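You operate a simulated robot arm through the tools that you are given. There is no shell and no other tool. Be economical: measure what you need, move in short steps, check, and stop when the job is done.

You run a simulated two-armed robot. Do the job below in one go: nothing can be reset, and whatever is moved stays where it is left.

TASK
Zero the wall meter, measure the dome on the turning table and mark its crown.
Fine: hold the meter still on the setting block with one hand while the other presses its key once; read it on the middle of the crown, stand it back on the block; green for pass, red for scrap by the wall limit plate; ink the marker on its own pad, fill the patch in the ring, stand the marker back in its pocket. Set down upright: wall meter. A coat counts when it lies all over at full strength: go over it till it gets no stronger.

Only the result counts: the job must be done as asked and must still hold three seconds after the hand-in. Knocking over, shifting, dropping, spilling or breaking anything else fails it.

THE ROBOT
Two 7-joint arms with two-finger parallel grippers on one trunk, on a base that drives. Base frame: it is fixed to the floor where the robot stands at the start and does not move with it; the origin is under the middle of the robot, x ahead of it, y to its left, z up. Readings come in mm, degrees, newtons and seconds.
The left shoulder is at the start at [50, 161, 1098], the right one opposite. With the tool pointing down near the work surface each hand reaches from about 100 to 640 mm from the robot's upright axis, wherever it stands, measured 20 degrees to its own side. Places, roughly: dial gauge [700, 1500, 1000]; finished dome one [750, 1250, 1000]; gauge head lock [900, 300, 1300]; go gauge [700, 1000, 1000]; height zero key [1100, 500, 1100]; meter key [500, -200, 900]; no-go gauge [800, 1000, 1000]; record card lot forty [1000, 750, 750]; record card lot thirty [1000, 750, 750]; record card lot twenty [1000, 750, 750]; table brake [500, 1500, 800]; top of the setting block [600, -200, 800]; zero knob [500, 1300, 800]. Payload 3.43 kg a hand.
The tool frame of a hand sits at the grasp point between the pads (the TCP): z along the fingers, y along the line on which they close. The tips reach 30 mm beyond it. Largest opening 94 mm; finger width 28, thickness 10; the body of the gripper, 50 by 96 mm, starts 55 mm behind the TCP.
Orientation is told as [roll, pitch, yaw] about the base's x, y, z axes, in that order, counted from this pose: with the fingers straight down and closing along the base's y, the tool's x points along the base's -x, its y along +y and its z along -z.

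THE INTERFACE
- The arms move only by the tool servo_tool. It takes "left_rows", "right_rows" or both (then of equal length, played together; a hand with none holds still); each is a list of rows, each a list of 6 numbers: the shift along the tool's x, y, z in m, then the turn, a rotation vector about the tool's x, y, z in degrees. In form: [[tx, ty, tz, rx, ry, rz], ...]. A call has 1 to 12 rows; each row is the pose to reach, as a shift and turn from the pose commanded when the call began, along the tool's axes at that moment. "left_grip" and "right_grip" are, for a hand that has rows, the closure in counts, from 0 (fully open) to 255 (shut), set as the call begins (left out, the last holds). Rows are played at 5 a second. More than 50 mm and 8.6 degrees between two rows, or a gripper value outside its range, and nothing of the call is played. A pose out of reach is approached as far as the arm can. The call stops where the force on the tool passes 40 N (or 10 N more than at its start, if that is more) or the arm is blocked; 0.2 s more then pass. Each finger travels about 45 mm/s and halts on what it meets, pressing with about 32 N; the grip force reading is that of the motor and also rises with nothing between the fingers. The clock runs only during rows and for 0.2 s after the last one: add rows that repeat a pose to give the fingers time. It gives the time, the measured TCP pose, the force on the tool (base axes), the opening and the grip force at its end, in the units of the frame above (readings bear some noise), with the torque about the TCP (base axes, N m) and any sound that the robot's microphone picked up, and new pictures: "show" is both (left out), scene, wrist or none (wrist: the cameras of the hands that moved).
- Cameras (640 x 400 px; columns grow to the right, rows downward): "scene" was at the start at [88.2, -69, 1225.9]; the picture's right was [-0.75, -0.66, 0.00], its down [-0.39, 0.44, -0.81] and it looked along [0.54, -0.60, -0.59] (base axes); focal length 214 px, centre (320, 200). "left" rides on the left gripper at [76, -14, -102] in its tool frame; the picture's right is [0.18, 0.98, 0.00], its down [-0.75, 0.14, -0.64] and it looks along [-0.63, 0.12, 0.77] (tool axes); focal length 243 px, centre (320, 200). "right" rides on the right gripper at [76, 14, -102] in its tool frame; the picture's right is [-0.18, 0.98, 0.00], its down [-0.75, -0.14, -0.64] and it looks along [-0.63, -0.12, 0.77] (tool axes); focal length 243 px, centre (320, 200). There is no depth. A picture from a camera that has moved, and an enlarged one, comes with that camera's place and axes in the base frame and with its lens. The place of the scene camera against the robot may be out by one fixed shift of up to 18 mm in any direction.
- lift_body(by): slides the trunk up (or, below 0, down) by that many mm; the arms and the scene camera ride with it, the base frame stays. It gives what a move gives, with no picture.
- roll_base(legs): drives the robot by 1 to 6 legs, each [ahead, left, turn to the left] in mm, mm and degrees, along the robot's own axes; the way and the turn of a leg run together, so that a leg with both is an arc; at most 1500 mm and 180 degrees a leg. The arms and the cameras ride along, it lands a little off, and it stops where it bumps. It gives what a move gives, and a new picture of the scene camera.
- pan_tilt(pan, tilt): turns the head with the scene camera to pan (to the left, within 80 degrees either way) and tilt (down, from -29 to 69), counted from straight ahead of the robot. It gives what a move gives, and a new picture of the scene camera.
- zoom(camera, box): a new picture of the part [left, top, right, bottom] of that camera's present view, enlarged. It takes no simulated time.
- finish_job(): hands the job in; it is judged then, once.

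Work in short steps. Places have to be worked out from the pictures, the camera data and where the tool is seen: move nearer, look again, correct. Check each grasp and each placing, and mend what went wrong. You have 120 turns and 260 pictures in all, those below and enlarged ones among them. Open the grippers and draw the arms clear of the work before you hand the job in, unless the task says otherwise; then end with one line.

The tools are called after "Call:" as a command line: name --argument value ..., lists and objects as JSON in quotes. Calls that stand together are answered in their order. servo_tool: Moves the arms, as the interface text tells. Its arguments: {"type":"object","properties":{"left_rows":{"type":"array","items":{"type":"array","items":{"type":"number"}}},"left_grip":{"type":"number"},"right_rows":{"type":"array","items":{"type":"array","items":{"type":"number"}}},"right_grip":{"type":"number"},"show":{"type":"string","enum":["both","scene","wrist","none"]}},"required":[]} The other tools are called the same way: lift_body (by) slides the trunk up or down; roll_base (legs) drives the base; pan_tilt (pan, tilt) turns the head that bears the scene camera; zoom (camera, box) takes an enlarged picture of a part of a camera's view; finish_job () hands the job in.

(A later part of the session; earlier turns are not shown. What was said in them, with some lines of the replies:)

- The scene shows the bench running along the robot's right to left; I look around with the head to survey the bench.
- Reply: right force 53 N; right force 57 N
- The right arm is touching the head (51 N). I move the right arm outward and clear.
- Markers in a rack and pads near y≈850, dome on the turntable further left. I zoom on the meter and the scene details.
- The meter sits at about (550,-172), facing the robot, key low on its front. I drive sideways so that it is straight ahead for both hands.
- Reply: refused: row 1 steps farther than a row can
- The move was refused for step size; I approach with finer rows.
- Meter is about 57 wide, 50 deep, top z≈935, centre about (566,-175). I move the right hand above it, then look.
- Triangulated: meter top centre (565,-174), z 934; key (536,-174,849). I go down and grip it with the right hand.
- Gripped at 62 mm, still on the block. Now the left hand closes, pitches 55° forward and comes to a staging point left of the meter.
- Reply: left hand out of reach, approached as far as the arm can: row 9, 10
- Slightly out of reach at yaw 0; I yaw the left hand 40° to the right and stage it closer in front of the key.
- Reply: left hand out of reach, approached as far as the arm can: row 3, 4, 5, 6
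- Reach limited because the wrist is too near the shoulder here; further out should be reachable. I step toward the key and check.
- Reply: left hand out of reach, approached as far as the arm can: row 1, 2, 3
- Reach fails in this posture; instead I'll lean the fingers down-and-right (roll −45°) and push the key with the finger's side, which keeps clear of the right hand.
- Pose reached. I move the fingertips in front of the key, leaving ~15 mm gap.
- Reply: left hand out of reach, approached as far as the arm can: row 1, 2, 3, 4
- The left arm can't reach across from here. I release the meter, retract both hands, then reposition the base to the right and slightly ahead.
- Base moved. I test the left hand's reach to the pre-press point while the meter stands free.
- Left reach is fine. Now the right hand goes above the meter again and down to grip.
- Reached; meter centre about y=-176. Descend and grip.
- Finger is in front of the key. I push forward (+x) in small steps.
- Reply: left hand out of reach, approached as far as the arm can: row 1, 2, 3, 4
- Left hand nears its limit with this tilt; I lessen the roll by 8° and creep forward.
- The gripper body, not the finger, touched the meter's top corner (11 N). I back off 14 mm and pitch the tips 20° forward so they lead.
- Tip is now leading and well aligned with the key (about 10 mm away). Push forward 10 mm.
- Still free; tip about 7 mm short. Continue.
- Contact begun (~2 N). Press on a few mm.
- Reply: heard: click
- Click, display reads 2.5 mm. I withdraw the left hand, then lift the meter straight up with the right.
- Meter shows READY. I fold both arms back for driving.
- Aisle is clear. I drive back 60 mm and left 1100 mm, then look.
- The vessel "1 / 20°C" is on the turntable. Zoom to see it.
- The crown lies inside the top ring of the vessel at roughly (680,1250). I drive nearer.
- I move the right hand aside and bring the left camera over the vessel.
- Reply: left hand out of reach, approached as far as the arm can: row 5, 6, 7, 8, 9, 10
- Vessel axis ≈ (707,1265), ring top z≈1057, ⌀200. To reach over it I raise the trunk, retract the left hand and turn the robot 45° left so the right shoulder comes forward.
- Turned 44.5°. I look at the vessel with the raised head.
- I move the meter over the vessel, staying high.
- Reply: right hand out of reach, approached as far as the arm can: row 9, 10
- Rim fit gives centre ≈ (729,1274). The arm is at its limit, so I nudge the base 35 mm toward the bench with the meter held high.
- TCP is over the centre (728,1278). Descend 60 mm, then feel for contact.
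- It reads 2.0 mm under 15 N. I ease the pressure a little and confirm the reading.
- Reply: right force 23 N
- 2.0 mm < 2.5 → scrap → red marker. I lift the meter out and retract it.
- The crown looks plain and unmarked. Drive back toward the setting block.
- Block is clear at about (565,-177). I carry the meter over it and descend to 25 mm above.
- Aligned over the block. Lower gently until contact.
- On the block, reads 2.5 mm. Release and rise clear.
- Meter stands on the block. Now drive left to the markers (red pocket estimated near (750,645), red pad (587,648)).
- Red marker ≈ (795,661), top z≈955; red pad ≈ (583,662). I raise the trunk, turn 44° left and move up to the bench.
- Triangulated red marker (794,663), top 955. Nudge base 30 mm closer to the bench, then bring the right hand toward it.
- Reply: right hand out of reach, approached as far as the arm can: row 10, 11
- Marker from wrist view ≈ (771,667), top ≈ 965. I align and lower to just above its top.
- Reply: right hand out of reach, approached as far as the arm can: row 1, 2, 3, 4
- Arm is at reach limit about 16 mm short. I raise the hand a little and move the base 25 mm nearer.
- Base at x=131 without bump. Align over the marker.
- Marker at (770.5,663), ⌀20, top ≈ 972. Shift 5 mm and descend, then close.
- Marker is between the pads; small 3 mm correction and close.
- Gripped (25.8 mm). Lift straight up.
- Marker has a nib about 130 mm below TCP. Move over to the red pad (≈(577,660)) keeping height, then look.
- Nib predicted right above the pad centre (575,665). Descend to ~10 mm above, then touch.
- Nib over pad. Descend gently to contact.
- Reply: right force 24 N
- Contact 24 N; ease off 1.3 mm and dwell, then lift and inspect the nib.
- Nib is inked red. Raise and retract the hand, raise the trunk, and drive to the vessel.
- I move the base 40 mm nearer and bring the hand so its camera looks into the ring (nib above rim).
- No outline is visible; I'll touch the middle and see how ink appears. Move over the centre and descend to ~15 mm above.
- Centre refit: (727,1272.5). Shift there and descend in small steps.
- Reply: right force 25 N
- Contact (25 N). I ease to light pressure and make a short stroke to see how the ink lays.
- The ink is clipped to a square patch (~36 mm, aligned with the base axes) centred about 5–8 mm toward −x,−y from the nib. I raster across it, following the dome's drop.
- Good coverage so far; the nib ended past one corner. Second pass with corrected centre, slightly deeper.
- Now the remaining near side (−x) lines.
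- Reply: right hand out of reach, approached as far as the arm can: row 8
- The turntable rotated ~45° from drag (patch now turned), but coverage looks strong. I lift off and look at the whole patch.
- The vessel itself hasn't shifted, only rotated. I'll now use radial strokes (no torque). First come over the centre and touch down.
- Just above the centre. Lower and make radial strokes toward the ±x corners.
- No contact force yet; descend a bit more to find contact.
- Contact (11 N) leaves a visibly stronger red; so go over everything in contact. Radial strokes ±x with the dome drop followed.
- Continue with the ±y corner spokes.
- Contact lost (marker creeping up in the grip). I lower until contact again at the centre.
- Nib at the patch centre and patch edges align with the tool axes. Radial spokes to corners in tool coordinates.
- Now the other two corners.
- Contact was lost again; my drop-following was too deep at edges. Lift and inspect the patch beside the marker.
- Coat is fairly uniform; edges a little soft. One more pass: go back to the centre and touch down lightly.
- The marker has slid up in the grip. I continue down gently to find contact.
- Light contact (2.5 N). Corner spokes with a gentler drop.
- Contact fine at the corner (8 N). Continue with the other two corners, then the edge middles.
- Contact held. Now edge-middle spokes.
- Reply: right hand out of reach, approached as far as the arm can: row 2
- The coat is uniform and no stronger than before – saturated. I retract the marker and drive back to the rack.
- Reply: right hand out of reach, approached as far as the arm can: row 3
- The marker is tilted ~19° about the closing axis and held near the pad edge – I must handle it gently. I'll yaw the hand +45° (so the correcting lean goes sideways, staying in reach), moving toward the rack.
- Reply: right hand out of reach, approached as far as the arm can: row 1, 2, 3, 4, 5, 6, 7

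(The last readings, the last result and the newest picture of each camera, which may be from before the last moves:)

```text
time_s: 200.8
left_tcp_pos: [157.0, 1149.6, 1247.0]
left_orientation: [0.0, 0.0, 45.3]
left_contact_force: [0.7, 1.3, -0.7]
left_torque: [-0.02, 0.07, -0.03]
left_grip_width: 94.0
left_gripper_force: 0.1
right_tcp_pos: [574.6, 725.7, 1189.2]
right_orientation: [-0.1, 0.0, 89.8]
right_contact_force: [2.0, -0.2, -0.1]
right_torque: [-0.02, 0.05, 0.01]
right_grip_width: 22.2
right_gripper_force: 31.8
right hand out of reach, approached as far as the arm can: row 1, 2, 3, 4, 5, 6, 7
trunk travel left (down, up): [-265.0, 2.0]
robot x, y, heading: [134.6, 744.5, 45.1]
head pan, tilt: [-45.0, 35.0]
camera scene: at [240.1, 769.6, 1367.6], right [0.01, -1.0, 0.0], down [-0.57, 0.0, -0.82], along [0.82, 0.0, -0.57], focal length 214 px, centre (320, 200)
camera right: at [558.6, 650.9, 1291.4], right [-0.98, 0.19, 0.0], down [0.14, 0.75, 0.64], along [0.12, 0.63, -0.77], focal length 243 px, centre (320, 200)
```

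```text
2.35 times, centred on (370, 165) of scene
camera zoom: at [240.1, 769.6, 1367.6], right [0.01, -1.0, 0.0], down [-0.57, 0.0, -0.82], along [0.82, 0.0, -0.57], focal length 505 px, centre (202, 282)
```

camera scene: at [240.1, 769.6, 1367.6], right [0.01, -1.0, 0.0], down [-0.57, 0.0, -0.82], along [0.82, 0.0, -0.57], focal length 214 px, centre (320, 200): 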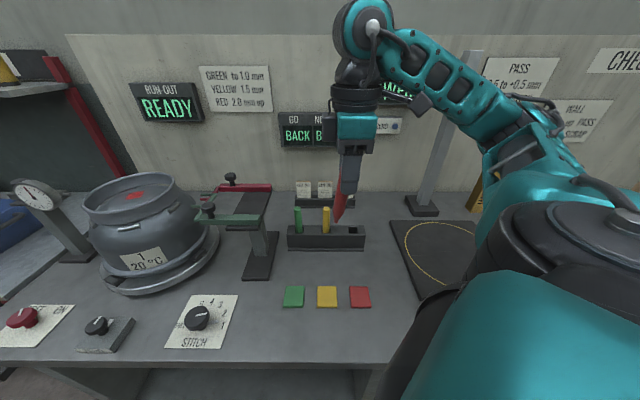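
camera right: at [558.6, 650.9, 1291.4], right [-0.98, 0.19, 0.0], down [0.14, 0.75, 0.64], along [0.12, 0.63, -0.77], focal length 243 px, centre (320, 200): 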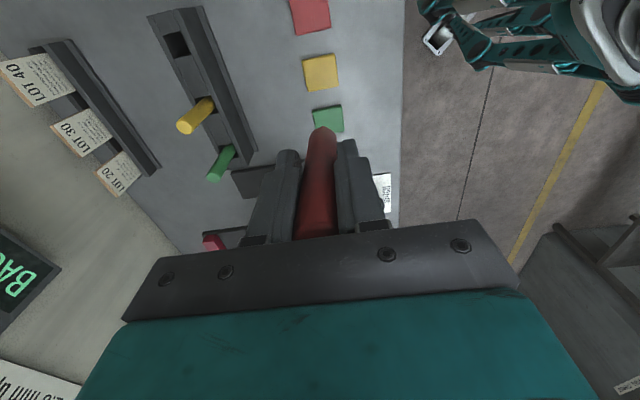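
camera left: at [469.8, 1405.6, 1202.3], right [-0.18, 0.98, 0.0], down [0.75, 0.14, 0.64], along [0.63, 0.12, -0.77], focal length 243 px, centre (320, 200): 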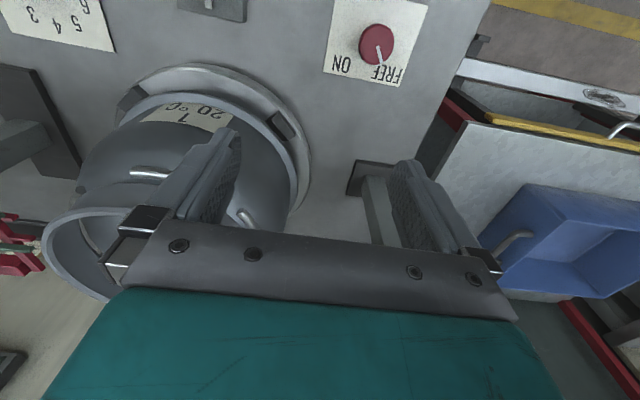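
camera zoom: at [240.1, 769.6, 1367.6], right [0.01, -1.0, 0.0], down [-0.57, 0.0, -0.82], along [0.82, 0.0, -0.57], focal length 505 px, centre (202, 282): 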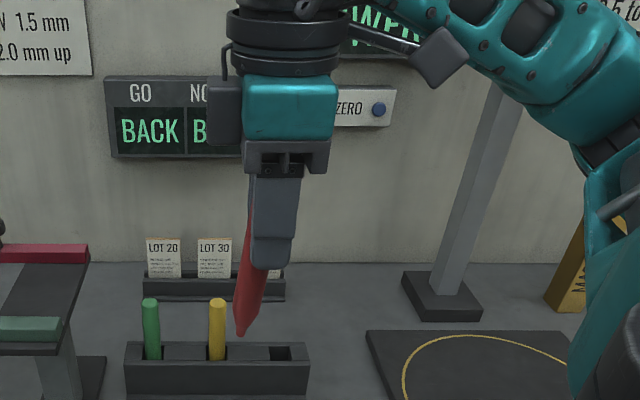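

Better reading: tilt is only ~8° (marker slid up, slightly conical). Yaw 90° hurts reach, so I return to yaw 44° while moving toward the rack.

Call:
servo_tool --right_rows '[[0.01, -0.019, 0.0, 0, 0, 7.5], [0.02, -0.038, 0.0, 0, 0, 15], [0.03, -0.057, 0.0, 0, 0, 22.5], [0.04, -0.076, 0.0, 0, 0, 30], [0.05, -0.095, 0.01, 0, 0, 37.5], [0.06, -0.115, 0.02, 0, 0, 45.5], [0.06, -0.115, 0.02, 0, 0, 45.5]]' --show "none"

Call:
lift_body --by -40

Call:
roll_base --legs '[[18, -18, 0]]'

Call:
zoom --camera "scene" --box '[290, 80, 450, 250]'

```text
time_s: 202.4
left_tcp_pos: [155.3, 1150.0, 1247.3]
left_orientation: [0.1, -0.2, 45.3]
left_contact_force: [-0.3, 0.3, -0.3]
left_torque: [0.01, -0.03, -0.02]
left_grip_width: 94.1
left_gripper_force: 0.1
right_tcp_pos: [690.2, 666.6, 1168.9]
right_orientation: [-0.1, -0.1, 44.2]
right_contact_force: [0.7, 0.3, -0.8]
right_torque: [0.0, -0.01, 0.02]
right_grip_width: 22.5
right_gripper_force: 31.9
trunk travel left (down, up): [-265.0, 2.0]
robot x, y, heading: [132.9, 742.7, 45.1]
head pan, tilt: [-45.0, 35.0]
```

```text
time_s: 203.2
left_tcp_pos: [156.9, 1149.2, 1208.5]
left_orientation: [0.0, 0.0, 45.3]
left_contact_force: [-1.1, 0.5, 0.5]
left_torque: [0.0, -0.02, 0.0]
left_grip_width: 93.9
left_gripper_force: 0.0
right_tcp_pos: [690.8, 667.1, 1130.1]
right_orientation: [0.0, 0.0, 44.4]
right_contact_force: [-0.1, -0.1, -1.1]
right_torque: [-0.01, 0.03, -0.04]
right_grip_width: 22.3
right_gripper_force: 32.0
trunk travel left (down, up): [-225.0, 42.0]
robot x, y, heading: [133.6, 743.4, 45.4]
head pan, tilt: [-45.0, 35.0]
```

```text
time_s: 204.1
left_tcp_pos: [182.3, 1149.0, 1207.7]
left_orientation: [-0.1, -0.1, 45.2]
left_contact_force: [-0.3, -0.1, -0.4]
left_torque: [0.02, 0.02, 0.0]
left_grip_width: 93.9
left_gripper_force: 0.1
right_tcp_pos: [716.8, 666.5, 1128.4]
right_orientation: [0.1, -0.1, 44.4]
right_contact_force: [0.2, -0.1, -0.5]
right_torque: [0.02, -0.01, -0.01]
right_grip_width: 22.2
right_gripper_force: 32.1
trunk travel left (down, up): [-225.0, 42.0]
robot x, y, heading: [154.9, 744.7, 45.1]
head pan, tilt: [-45.0, 35.0]
camera scene: at [264.8, 768.4, 1327.8], right [0.01, -1.0, 0.0], down [-0.57, 0.0, -0.82], along [0.82, 0.0, -0.57], focal length 214 px, centre (320, 200)
```

scene: 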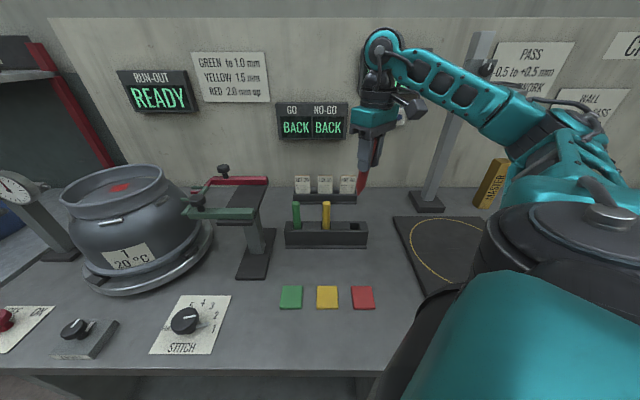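

```text
2.35 times, centred on (370, 165) of scene
camera zoom: at [264.8, 768.4, 1327.8], right [0.01, -1.0, 0.0], down [-0.57, 0.0, -0.82], along [0.82, 0.0, -0.57], focal length 505 px, centre (202, 282)
```

zoom: 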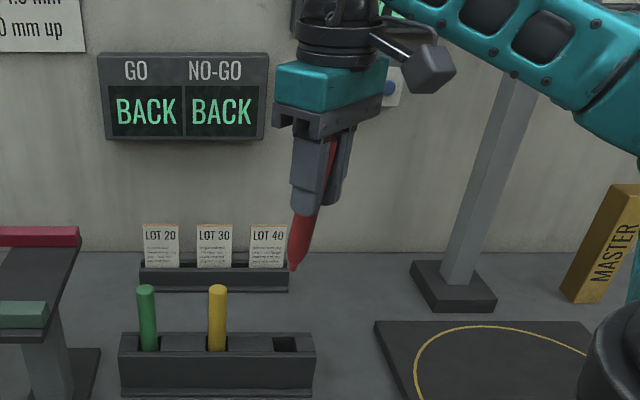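

Tilt ≈ 9°. I rotate the hand +9° about its closing axis to make the marker vertical, and come over the pocket with the nib ~60 mm above the rack.

Call:
servo_tool --right_rows '[[-0.012, -0.014, 0.02, 0, 3, 0], [-0.024, -0.028, 0.04, 0, 6, 0], [-0.0356, -0.0425, 0.06, 0, 9, 0], [-0.0356, -0.0425, 0.08, 0, 9, 0], [-0.0356, -0.0425, 0.08, 0, 9, 0]]' --show "wrist"

Call:
zoom --camera "scene" --box '[300, 120, 420, 260]'

Call:
zoom --camera "right" --box '[240, 50, 400, 150]'

```text
time_s: 205.3
left_tcp_pos: [181.4, 1148.8, 1206.6]
left_orientation: [0.0, -0.1, 45.2]
left_contact_force: [0.3, -1.2, -0.2]
left_torque: [0.01, 0.02, -0.01]
left_grip_width: 94.1
left_gripper_force: 0.0
right_tcp_pos: [771.4, 659.2, 1051.4]
right_orientation: [-0.1, 8.9, 44.5]
right_contact_force: [0.2, 0.1, 0.2]
right_torque: [0.0, 0.01, -0.02]
right_grip_width: 22.5
right_gripper_force: 32.4
trunk travel left (down, up): [-225.0, 42.0]
robot x, y, heading: [156.9, 744.9, 45.2]
head pan, tilt: [-45.0, 35.0]
camera right: at [718.7, 629.2, 1164.6], right [-0.56, 0.83, -0.03], down [0.7, 0.49, 0.52], along [0.44, 0.27, -0.85], focal length 243 px, centre (320, 200)
```

right: 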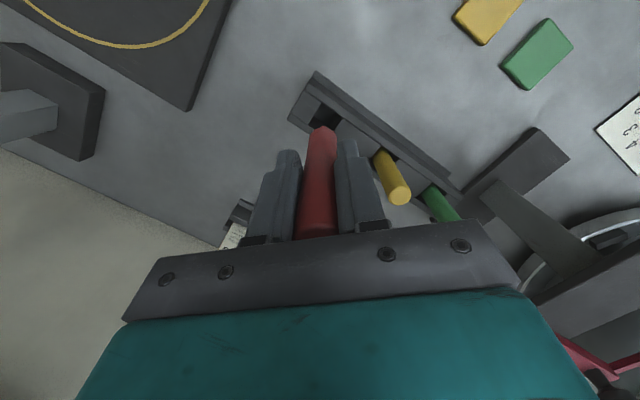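

```text
2.86 times, centred on (360, 190) of scene
camera zoom: at [264.0, 768.5, 1327.9], right [0.01, -1.0, 0.0], down [-0.57, 0.0, -0.82], along [0.82, 0.0, -0.57], focal length 613 px, centre (206, 229)
```

zoom: 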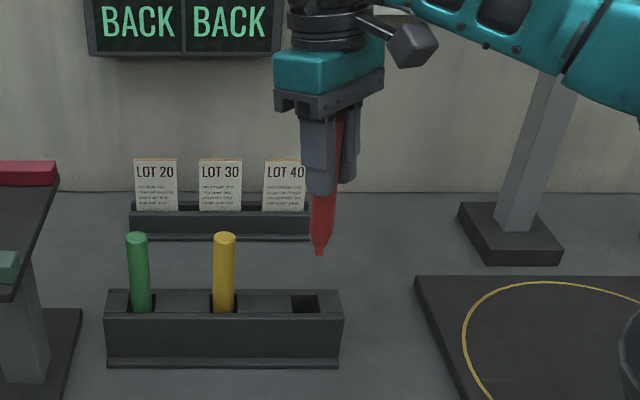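

```text
4.00 times, centred on (320, 100) of right
camera zoom: at [718.7, 629.2, 1164.6], right [-0.56, 0.83, -0.03], down [0.7, 0.49, 0.52], along [0.44, 0.27, -0.85], focal length 970 px, centre (320, 600)
```

zoom: 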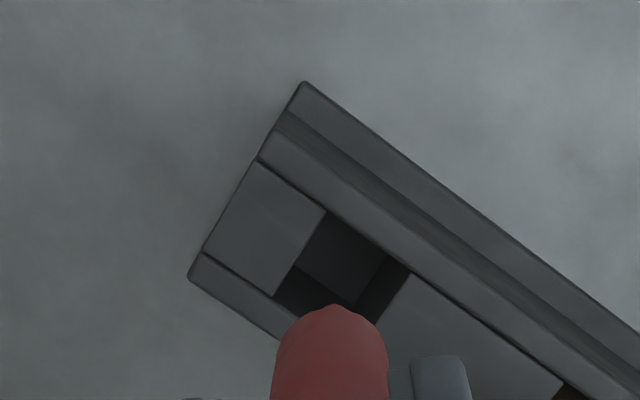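

Marker is vertical now. Hole centre is about (+3.5,+5.5) mm from the nib. Shift and descend 55 mm to just above the hole, then check.

Call:
servo_tool --right_rows '[[-0.0063, 0.0015, -0.001, 0, 0, 0], [-0.0094, 0.0015, 0.0188, 0, 0, 0], [-0.0125, 0.0015, 0.0386, 0, 0, 0], [-0.01485, 0.0015, 0.0533, 0, 0, 0], [-0.01485, 0.0015, 0.0533, 0, 0, 0]]' --show "none"

Call:
zoom --camera "scene" --box '[320, 170, 400, 260]'

Call:
zoom --camera "right" --box '[240, 70, 400, 170]'

```text
time_s: 206.5
left_tcp_pos: [180.8, 1150.1, 1206.8]
left_orientation: [0.0, -0.1, 45.3]
left_contact_force: [0.0, -0.3, 0.0]
left_torque: [0.01, -0.01, -0.01]
left_grip_width: 94.1
left_gripper_force: 0.2
right_tcp_pos: [775.8, 667.8, 996.2]
right_orientation: [0.0, 9.0, 44.4]
right_contact_force: [-0.8, 0.1, -0.5]
right_torque: [-0.04, 0.0, 0.02]
right_grip_width: 22.3
right_gripper_force: 31.9
trunk travel left (down, up): [-225.0, 42.0]
robot x, y, heading: [156.1, 745.5, 45.6]
head pan, tilt: [-45.0, 35.0]
```

```text
4.44 times, centred on (360, 215) of scene
camera zoom: at [263.8, 768.4, 1327.9], right [0.01, -1.0, 0.0], down [-0.57, 0.0, -0.82], along [0.82, 0.0, -0.57], focal length 953 px, centre (142, 133)
```

zoom: 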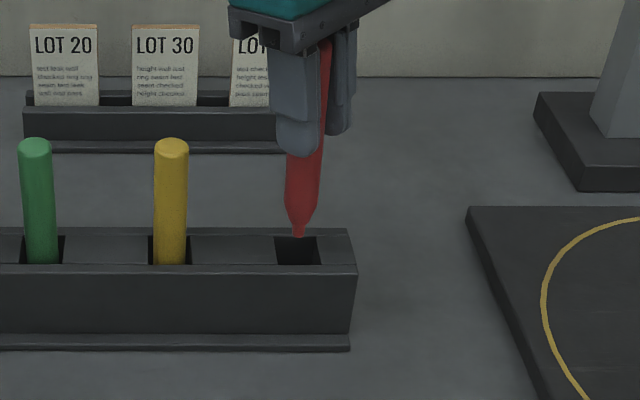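

```text
4.00 times, centred on (320, 120) of right
camera zoom: at [722.0, 636.6, 1108.6], right [-0.56, 0.83, -0.03], down [0.7, 0.49, 0.52], along [0.44, 0.27, -0.85], focal length 970 px, centre (320, 520)
```

zoom: 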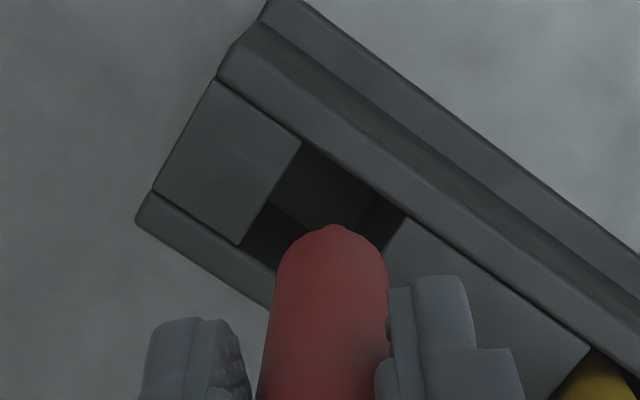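

Nib nearly over the hole; shift +5 mm in x and go 25 mm deeper, then check again.

Call:
servo_tool --right_rows '[[-0.0035, -0.0035, -0.0006, 0, 0, 0], [-0.0055, -0.0035, 0.012, 0, 0, 0], [-0.0074, -0.0035, 0.0241, 0, 0, 0], [-0.0074, -0.0035, 0.0241, 0, 0, 0]]' --show "none"

Call:
zoom --camera "scene" --box '[320, 170, 400, 260]'

Call:
zoom --camera "right" --box '[240, 70, 400, 170]'

```text
time_s: 207.5
left_tcp_pos: [180.8, 1149.8, 1206.8]
left_orientation: [0.0, 0.0, 45.3]
left_contact_force: [0.1, -0.2, 0.3]
left_torque: [0.02, -0.01, -0.04]
left_grip_width: 94.1
left_gripper_force: 0.2
right_tcp_pos: [780.4, 667.8, 968.9]
right_orientation: [0.0, 8.9, 44.3]
right_contact_force: [-0.8, -0.4, -0.2]
right_torque: [-0.01, 0.03, 0.03]
right_grip_width: 22.1
right_gripper_force: 32.3
trunk travel left (down, up): [-225.0, 42.0]
robot x, y, heading: [157.2, 740.4, 45.7]
head pan, tilt: [-45.0, 35.0]
```

```text
4.44 times, centred on (360, 215) of scene
camera zoom: at [263.8, 768.4, 1327.9], right [0.01, -1.0, 0.0], down [-0.57, 0.0, -0.82], along [0.82, 0.0, -0.57], focal length 953 px, centre (142, 133)
```

zoom: 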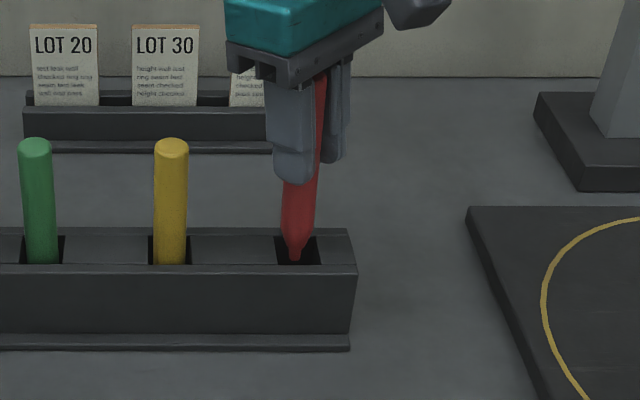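

```text
4.00 times, centred on (320, 120) of right
camera zoom: at [726.6, 636.3, 1082.7], right [-0.56, 0.83, -0.03], down [0.7, 0.49, 0.52], along [0.44, 0.27, -0.85], focal length 970 px, centre (320, 520)
```

zoom: 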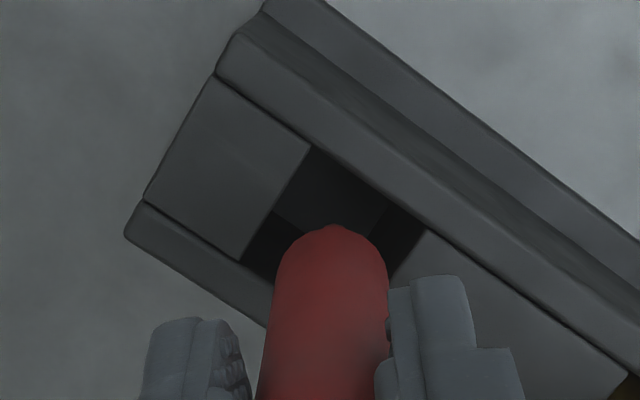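

Nib is entering the hole. Small +x shift and another 20 mm down, watching force.

Call:
servo_tool --right_rows '[[-0.0025, -0.00245, -0.0004, 0, 0, 0], [-0.004, -0.00245, 0.01, 0, 0, 0], [-0.0056, -0.00245, 0.0194, 0, 0, 0], [-0.0056, -0.00245, 0.0194, 0, 0, 0]]' --show "none"

Call:
zoom --camera "scene" --box '[320, 170, 400, 260]'

Call:
zoom --camera "right" --box '[240, 70, 400, 170]'

```text
time_s: 208.5
left_tcp_pos: [180.6, 1149.2, 1207.0]
left_orientation: [0.0, -0.1, 45.3]
left_contact_force: [0.0, -0.5, -0.6]
left_torque: [0.03, 0.02, 0.04]
left_grip_width: 93.8
left_gripper_force: 0.0
right_tcp_pos: [782.6, 666.9, 949.5]
right_orientation: [-0.1, 8.9, 44.4]
right_contact_force: [-3.4, 0.3, 1.2]
right_torque: [0.02, 0.25, 0.0]
right_grip_width: 22.2
right_gripper_force: 32.0
trunk travel left (down, up): [-225.0, 42.0]
robot x, y, heading: [157.9, 741.4, 45.2]
head pan, tilt: [-45.0, 35.0]
```

```text
4.44 times, centred on (360, 215) of scene
camera zoom: at [263.4, 768.5, 1327.9], right [0.01, -1.0, 0.0], down [-0.57, 0.0, -0.82], along [0.82, 0.0, -0.57], focal length 953 px, centre (142, 133)
```

zoom: 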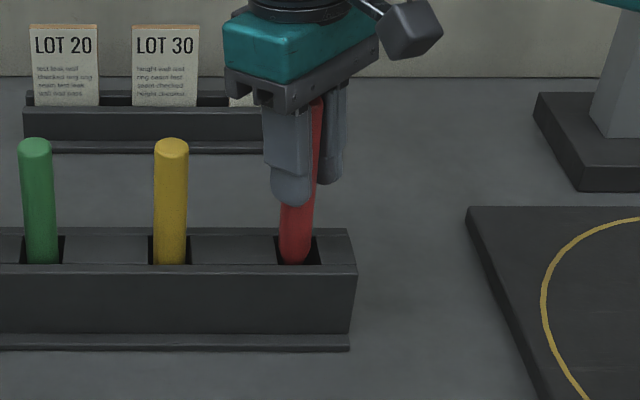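

```text
4.00 times, centred on (320, 120) of right
camera zoom: at [729.1, 635.9, 1063.1], right [-0.56, 0.83, -0.03], down [0.7, 0.49, 0.52], along [0.44, 0.27, -0.86], focal length 970 px, centre (320, 520)
```

zoom: 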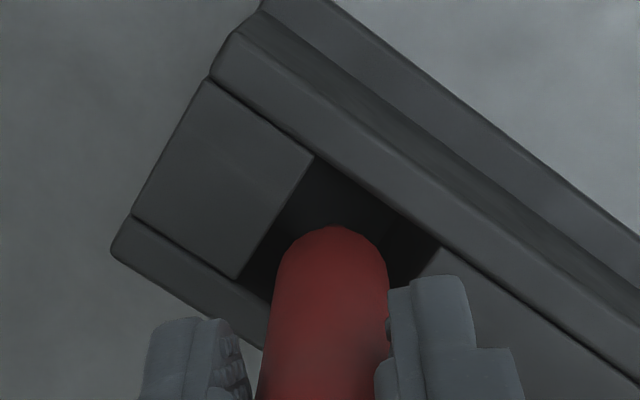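

Slight contact with the rear wall (−3.4 N in x). Back off 3 mm in x and continue down 18 mm.

Call:
servo_tool --right_rows '[[0.0025, 0.00175, 0.0004, 0, 0, 0], [0.001, 0.00175, 0.009, 0, 0, 0], [-0.00035, 0.00175, 0.0182, 0, 0, 0], [-0.00035, 0.00175, 0.0182, 0, 0, 0]]' --show "none"

Call:
zoom --camera "scene" --box '[320, 170, 400, 260]'

```text
time_s: 209.5
left_tcp_pos: [181.0, 1150.5, 1207.5]
left_orientation: [0.0, -0.1, 45.3]
left_contact_force: [-0.1, 0.5, 0.0]
left_torque: [0.06, -0.03, -0.03]
left_grip_width: 94.2
left_gripper_force: 0.0
right_tcp_pos: [780.2, 664.8, 930.4]
right_orientation: [-0.1, 8.8, 44.3]
right_contact_force: [-0.4, 0.6, 0.0]
right_torque: [-0.03, -0.02, 0.04]
right_grip_width: 22.4
right_gripper_force: 31.8
trunk travel left (down, up): [-225.0, 42.0]
robot x, y, heading: [158.0, 743.0, 45.4]
head pan, tilt: [-45.0, 35.0]
```

```text
4.44 times, centred on (360, 215) of scene
camera zoom: at [263.9, 768.4, 1327.9], right [0.01, -1.0, 0.0], down [-0.57, 0.0, -0.82], along [0.82, 0.0, -0.57], focal length 953 px, centre (142, 133)
```

zoom: 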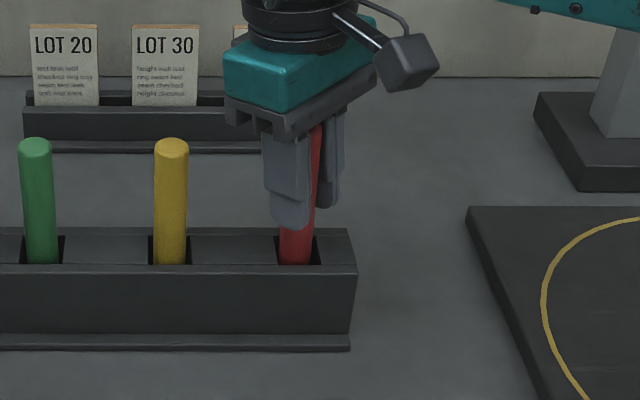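

Free and going in. Continue down to the floor of the pocket.

Call:
servo_tool --right_rows '[[-0.0008, 0, 0.005, 0, 0, 0], [-0.0014, 0, 0.009, 0, 0, 0], [-0.0019, 0, 0.012, 0, 0, 0], [-0.0019, 0, 0.012, 0, 0, 0]]' --show "none"

```text
time_s: 210.5
left_tcp_pos: [181.7, 1149.2, 1207.7]
left_orientation: [0.1, -0.1, 45.4]
left_contact_force: [-0.2, -0.4, 0.0]
left_torque: [-0.01, -0.01, -0.01]
left_grip_width: 93.8
left_gripper_force: 0.0
right_tcp_pos: [780.0, 665.8, 919.0]
right_orientation: [0.0, 9.0, 44.4]
right_contact_force: [0.6, 0.5, -0.1]
right_torque: [0.03, 0.01, -0.01]
right_grip_width: 22.3
right_gripper_force: 32.2
trunk travel left (down, up): [-225.0, 42.0]
robot x, y, heading: [155.4, 744.7, 45.1]
head pan, tilt: [-45.0, 35.0]
```

Call:
servo_tool --right_rows '[[-0.0008, 0, 0.005, 0, 0, 0], [-0.0014, 0, 0.009, 0, 0, 0], [-0.0014, 0, 0.009, 0, 0, 0]]' --show "none"

Call:
zoom --camera "scene" --box '[320, 170, 400, 260]'

Call:
zoom --camera "right" --box '[200, 60, 440, 260]'

```text
time_s: 211.3
left_tcp_pos: [179.6, 1150.4, 1207.8]
left_orientation: [-0.2, 0.0, 45.3]
left_contact_force: [-0.5, 0.1, -0.5]
left_torque: [0.0, 0.03, 0.01]
left_grip_width: 94.2
left_gripper_force: 0.1
right_tcp_pos: [778.8, 665.6, 912.1]
right_orientation: [-0.1, 8.5, 44.4]
right_contact_force: [4.0, 0.7, 24.9]
right_torque: [0.05, -0.42, -0.01]
right_grip_width: 22.2
right_gripper_force: 31.8
trunk travel left (down, up): [-225.0, 42.0]
robot x, y, heading: [159.0, 738.8, 45.3]
head pan, tilt: [-45.0, 35.0]
```

```text
4.44 times, centred on (360, 215) of scene
camera zoom: at [261.5, 768.8, 1328.3], right [0.01, -1.0, 0.0], down [-0.57, 0.0, -0.82], along [0.82, 0.0, -0.57], focal length 953 px, centre (142, 133)
```

zoom: 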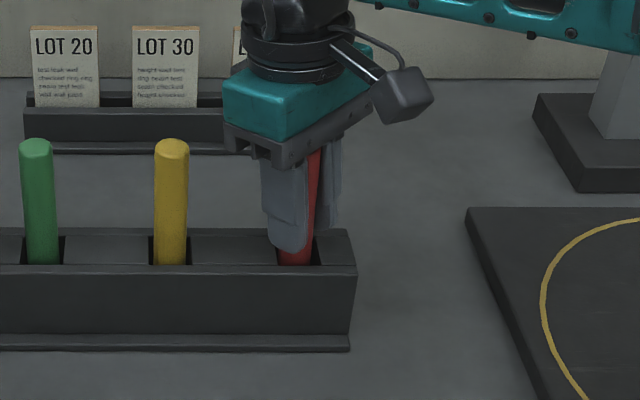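

```text
2.00 times, centred on (320, 160) of right
camera zoom: at [724.7, 634.9, 1024.9], right [-0.56, 0.83, -0.03], down [0.7, 0.49, 0.52], along [0.45, 0.27, -0.85], focal length 485 px, centre (320, 280)
```

zoom: 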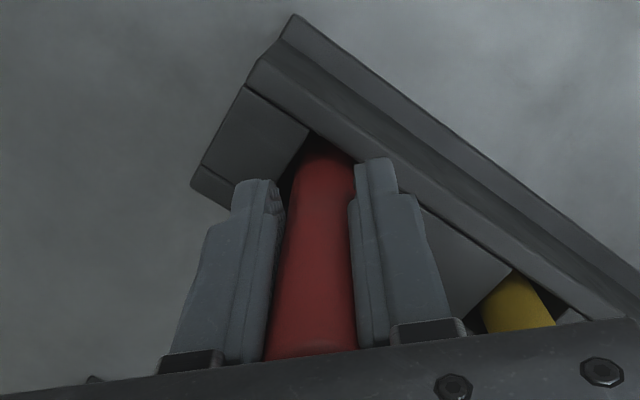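

Floor reached. Ease off 1.5 mm and open the fingers.

Call:
servo_tool --right_rows '[[0, 0, -0.0015, 0, 0, 0], [0, 0, -0.0015, 0, 0, 0]]' --show "none"

Call:
servo_tool --right_rows '[[0, 0, 0, 0, 0, 0], [0, 0, 0, 0, 0, 0], [0, 0, 0, 0, 0, 0], [0, 0, 0, 0, 0, 0]]' --right_grip 110 --show "wrist"

Call:
zoom --camera "scene" --box '[320, 170, 400, 260]'

```text
time_s: 211.9
left_tcp_pos: [179.8, 1150.7, 1206.9]
left_orientation: [0.0, -0.1, 45.3]
left_contact_force: [-0.1, 0.2, 0.2]
left_torque: [-0.02, 0.0, 0.02]
left_grip_width: 94.1
left_gripper_force: 0.2
right_tcp_pos: [777.9, 666.2, 912.5]
right_orientation: [-0.1, 8.8, 44.3]
right_contact_force: [5.6, -0.2, 19.5]
right_torque: [-0.06, -0.64, -0.03]
right_grip_width: 22.4
right_gripper_force: 32.0
trunk travel left (down, up): [-225.0, 42.0]
robot x, y, heading: [158.2, 741.2, 45.2]
head pan, tilt: [-45.0, 35.0]
```

```text
time_s: 212.9
left_tcp_pos: [180.4, 1149.9, 1208.0]
left_orientation: [0.0, -0.1, 45.3]
left_contact_force: [0.4, 0.3, -0.2]
left_torque: [0.06, 0.01, -0.01]
left_grip_width: 94.0
left_gripper_force: 0.1
right_tcp_pos: [779.8, 666.9, 909.9]
right_orientation: [0.1, 8.9, 44.4]
right_contact_force: [-0.6, -0.4, -0.2]
right_torque: [0.02, 0.0, 0.01]
right_grip_width: 53.5
right_gripper_force: 0.1
trunk travel left (down, up): [-225.0, 42.0]
robot x, y, heading: [156.7, 742.0, 45.5]
head pan, tilt: [-45.0, 35.0]
camera right: at [726.0, 635.3, 1023.7], right [-0.56, 0.83, -0.03], down [0.7, 0.49, 0.52], along [0.44, 0.27, -0.86], focal length 243 px, centre (320, 200)
```

right: 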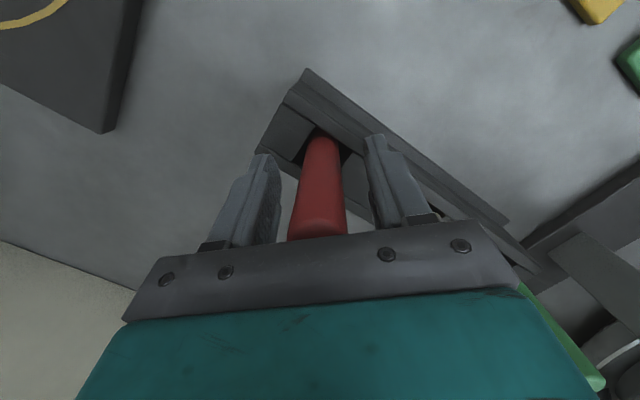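

```text
4.44 times, centred on (360, 215) of scene
camera zoom: at [263.9, 768.4, 1327.9], right [0.01, -1.0, 0.0], down [-0.57, 0.0, -0.82], along [0.82, 0.0, -0.57], focal length 953 px, centre (142, 133)
```

zoom: 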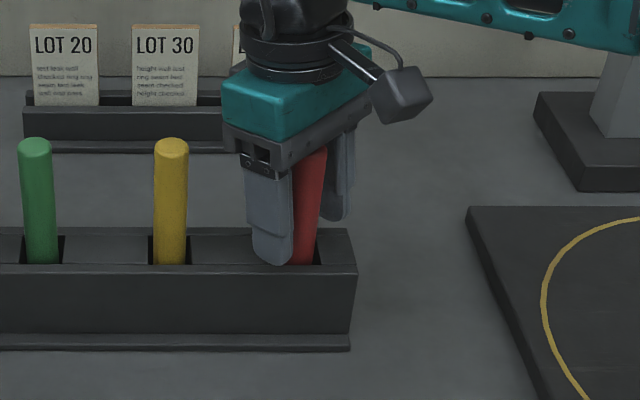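

Marker is free in its pocket. Raise straight up and check.

Call:
servo_tool --right_rows '[[0.0047, 0, -0.0296, 0, 0, 0], [0.0109, 0, -0.069, 0, 0, 0], [0.0172, 0, -0.1087, 0, 0, 0], [0.0234, 0, -0.148, 0, 0, 0], [0.0234, 0, -0.148, 0, 0, 0]]' --show "wrist"

Call:
zoom --camera "scene" --box '[280, 150, 400, 260]'

```text
time_s: 214.1
left_tcp_pos: [181.9, 1149.3, 1206.6]
left_orientation: [0.0, -0.2, 45.3]
left_contact_force: [-0.8, -0.4, -0.2]
left_torque: [0.0, 0.01, 0.01]
left_grip_width: 94.1
left_gripper_force: 0.1
right_tcp_pos: [780.6, 666.4, 1062.9]
right_orientation: [0.0, 8.9, 44.3]
right_contact_force: [0.6, 0.5, -0.5]
right_torque: [0.0, -0.02, -0.05]
right_grip_width: 53.8
right_gripper_force: 0.1
trunk travel left (down, up): [-225.0, 42.0]
robot x, y, heading: [159.4, 746.1, 45.6]
head pan, tilt: [-45.0, 35.0]
camera right: at [726.2, 635.7, 1176.6], right [-0.56, 0.83, -0.03], down [0.7, 0.49, 0.52], along [0.44, 0.27, -0.85], focal length 243 px, centre (320, 200)
```

right: 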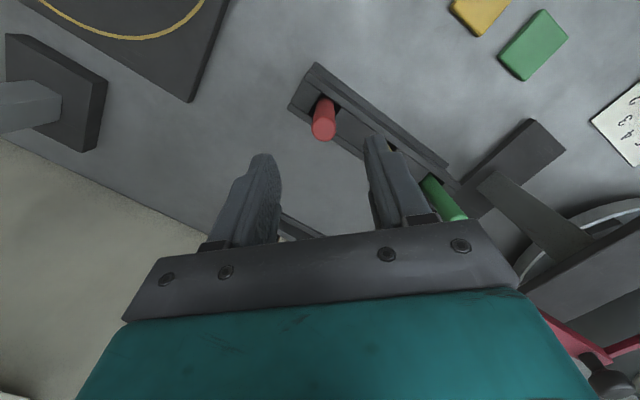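

```text
3.64 times, centred on (340, 205) of scene
camera zoom: at [264.1, 768.3, 1327.8], right [0.01, -1.0, 0.0], down [-0.57, 0.0, -0.82], along [0.82, 0.0, -0.57], focal length 780 px, centre (247, 182)
```

zoom: 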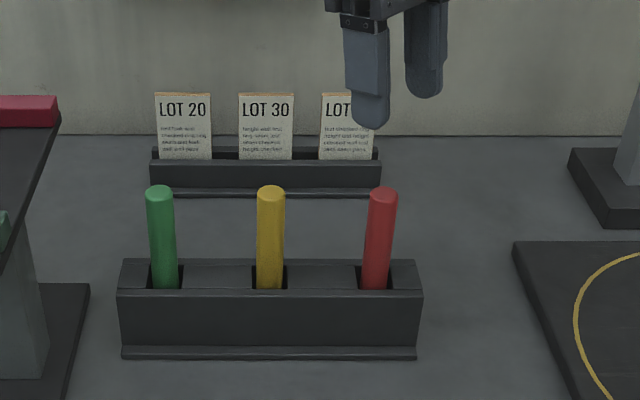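

Marker stands upright in its pocket. I retract the right hand clear with the gripper open and take a last look at the patch.

Call:
servo_tool --right_rows '[[0.03, 0.02, -0.02, 0, 0, 0], [0.06, 0.05, -0.04, 0, 0, 0], [0.09, 0.08, -0.06, 0, -3, 0], [0.12, 0.11, -0.08, 0, -6, 0], [0.15, 0.14, -0.09, 0, -9, 0], [0.17, 0.16, -0.09, 0, -9, 0]]' --right_grip 0 --show "scene"

Call:
zoom --camera "scene" --box '[70, 150, 190, 230]'

```text
time_s: 215.5
left_tcp_pos: [180.8, 1150.2, 1207.1]
left_orientation: [0.0, 0.0, 45.3]
left_contact_force: [0.4, -0.5, 0.1]
left_torque: [-0.02, 0.04, 0.0]
left_grip_width: 93.7
left_gripper_force: 0.1
right_tcp_pos: [555.7, 681.1, 1175.6]
right_orientation: [-0.1, -0.2, 44.3]
right_contact_force: [-0.8, -0.4, -0.1]
right_torque: [-0.01, -0.02, 0.01]
right_grip_width: 94.4
right_gripper_force: 0.1
right hand out of reach, approached as far as the arm can: row 4, 5, 6
trunk travel left (down, up): [-225.0, 42.0]
robot x, y, heading: [156.7, 745.4, 45.3]
head pan, tilt: [-45.0, 35.0]
camera scene: at [264.5, 768.5, 1327.7], right [0.01, -1.0, 0.0], down [-0.57, 0.0, -0.82], along [0.82, 0.0, -0.57], focal length 214 px, centre (320, 200)
```

scene: 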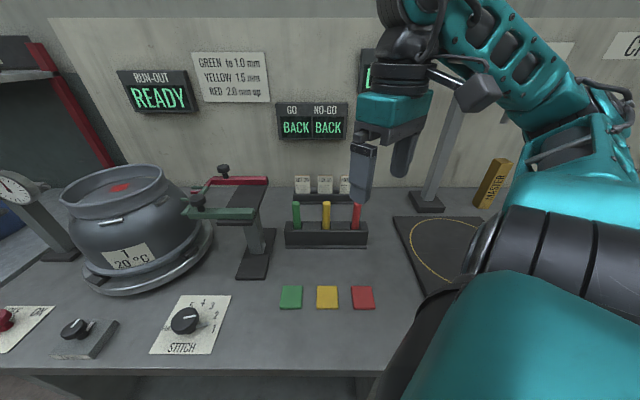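

```text
5.00 times, centred on (130, 190) of scene
camera zoom: at [264.5, 768.5, 1327.7], right [0.01, -1.0, 0.0], down [-0.57, 0.0, -0.82], along [0.82, 0.0, -0.57], focal length 1072 px, centre (1270, 250)
```

zoom: 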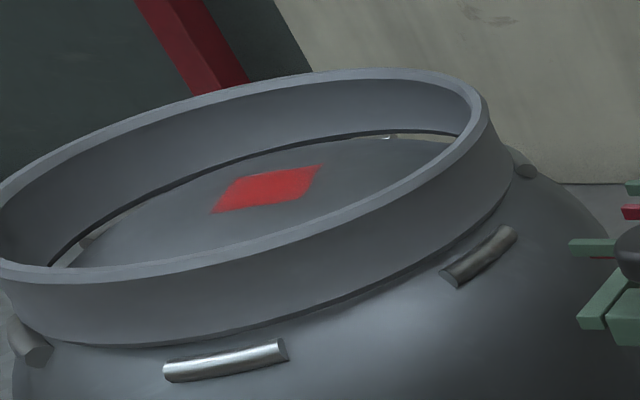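

The patch is filled evenly, the marker and meter are standing in place, and both arms are clear. I hand the job in.

Call:
finish_job

```text
The job is handed in.
```

I zeroed the wall meter on its block with one key press and read 2.0 mm on the crown. That is under the 2.5 mm limit, so it is scrap and I filled the crown patch in red; the last strokes made it no stronger, though the edges looked slightly soft. The meter is back upright on the block and the red marker is back in its pocket. The brake was left free, so the turntable turned about 45° during the strokes, and the reading point was about 5 mm from my final estimate of the crown's middle.
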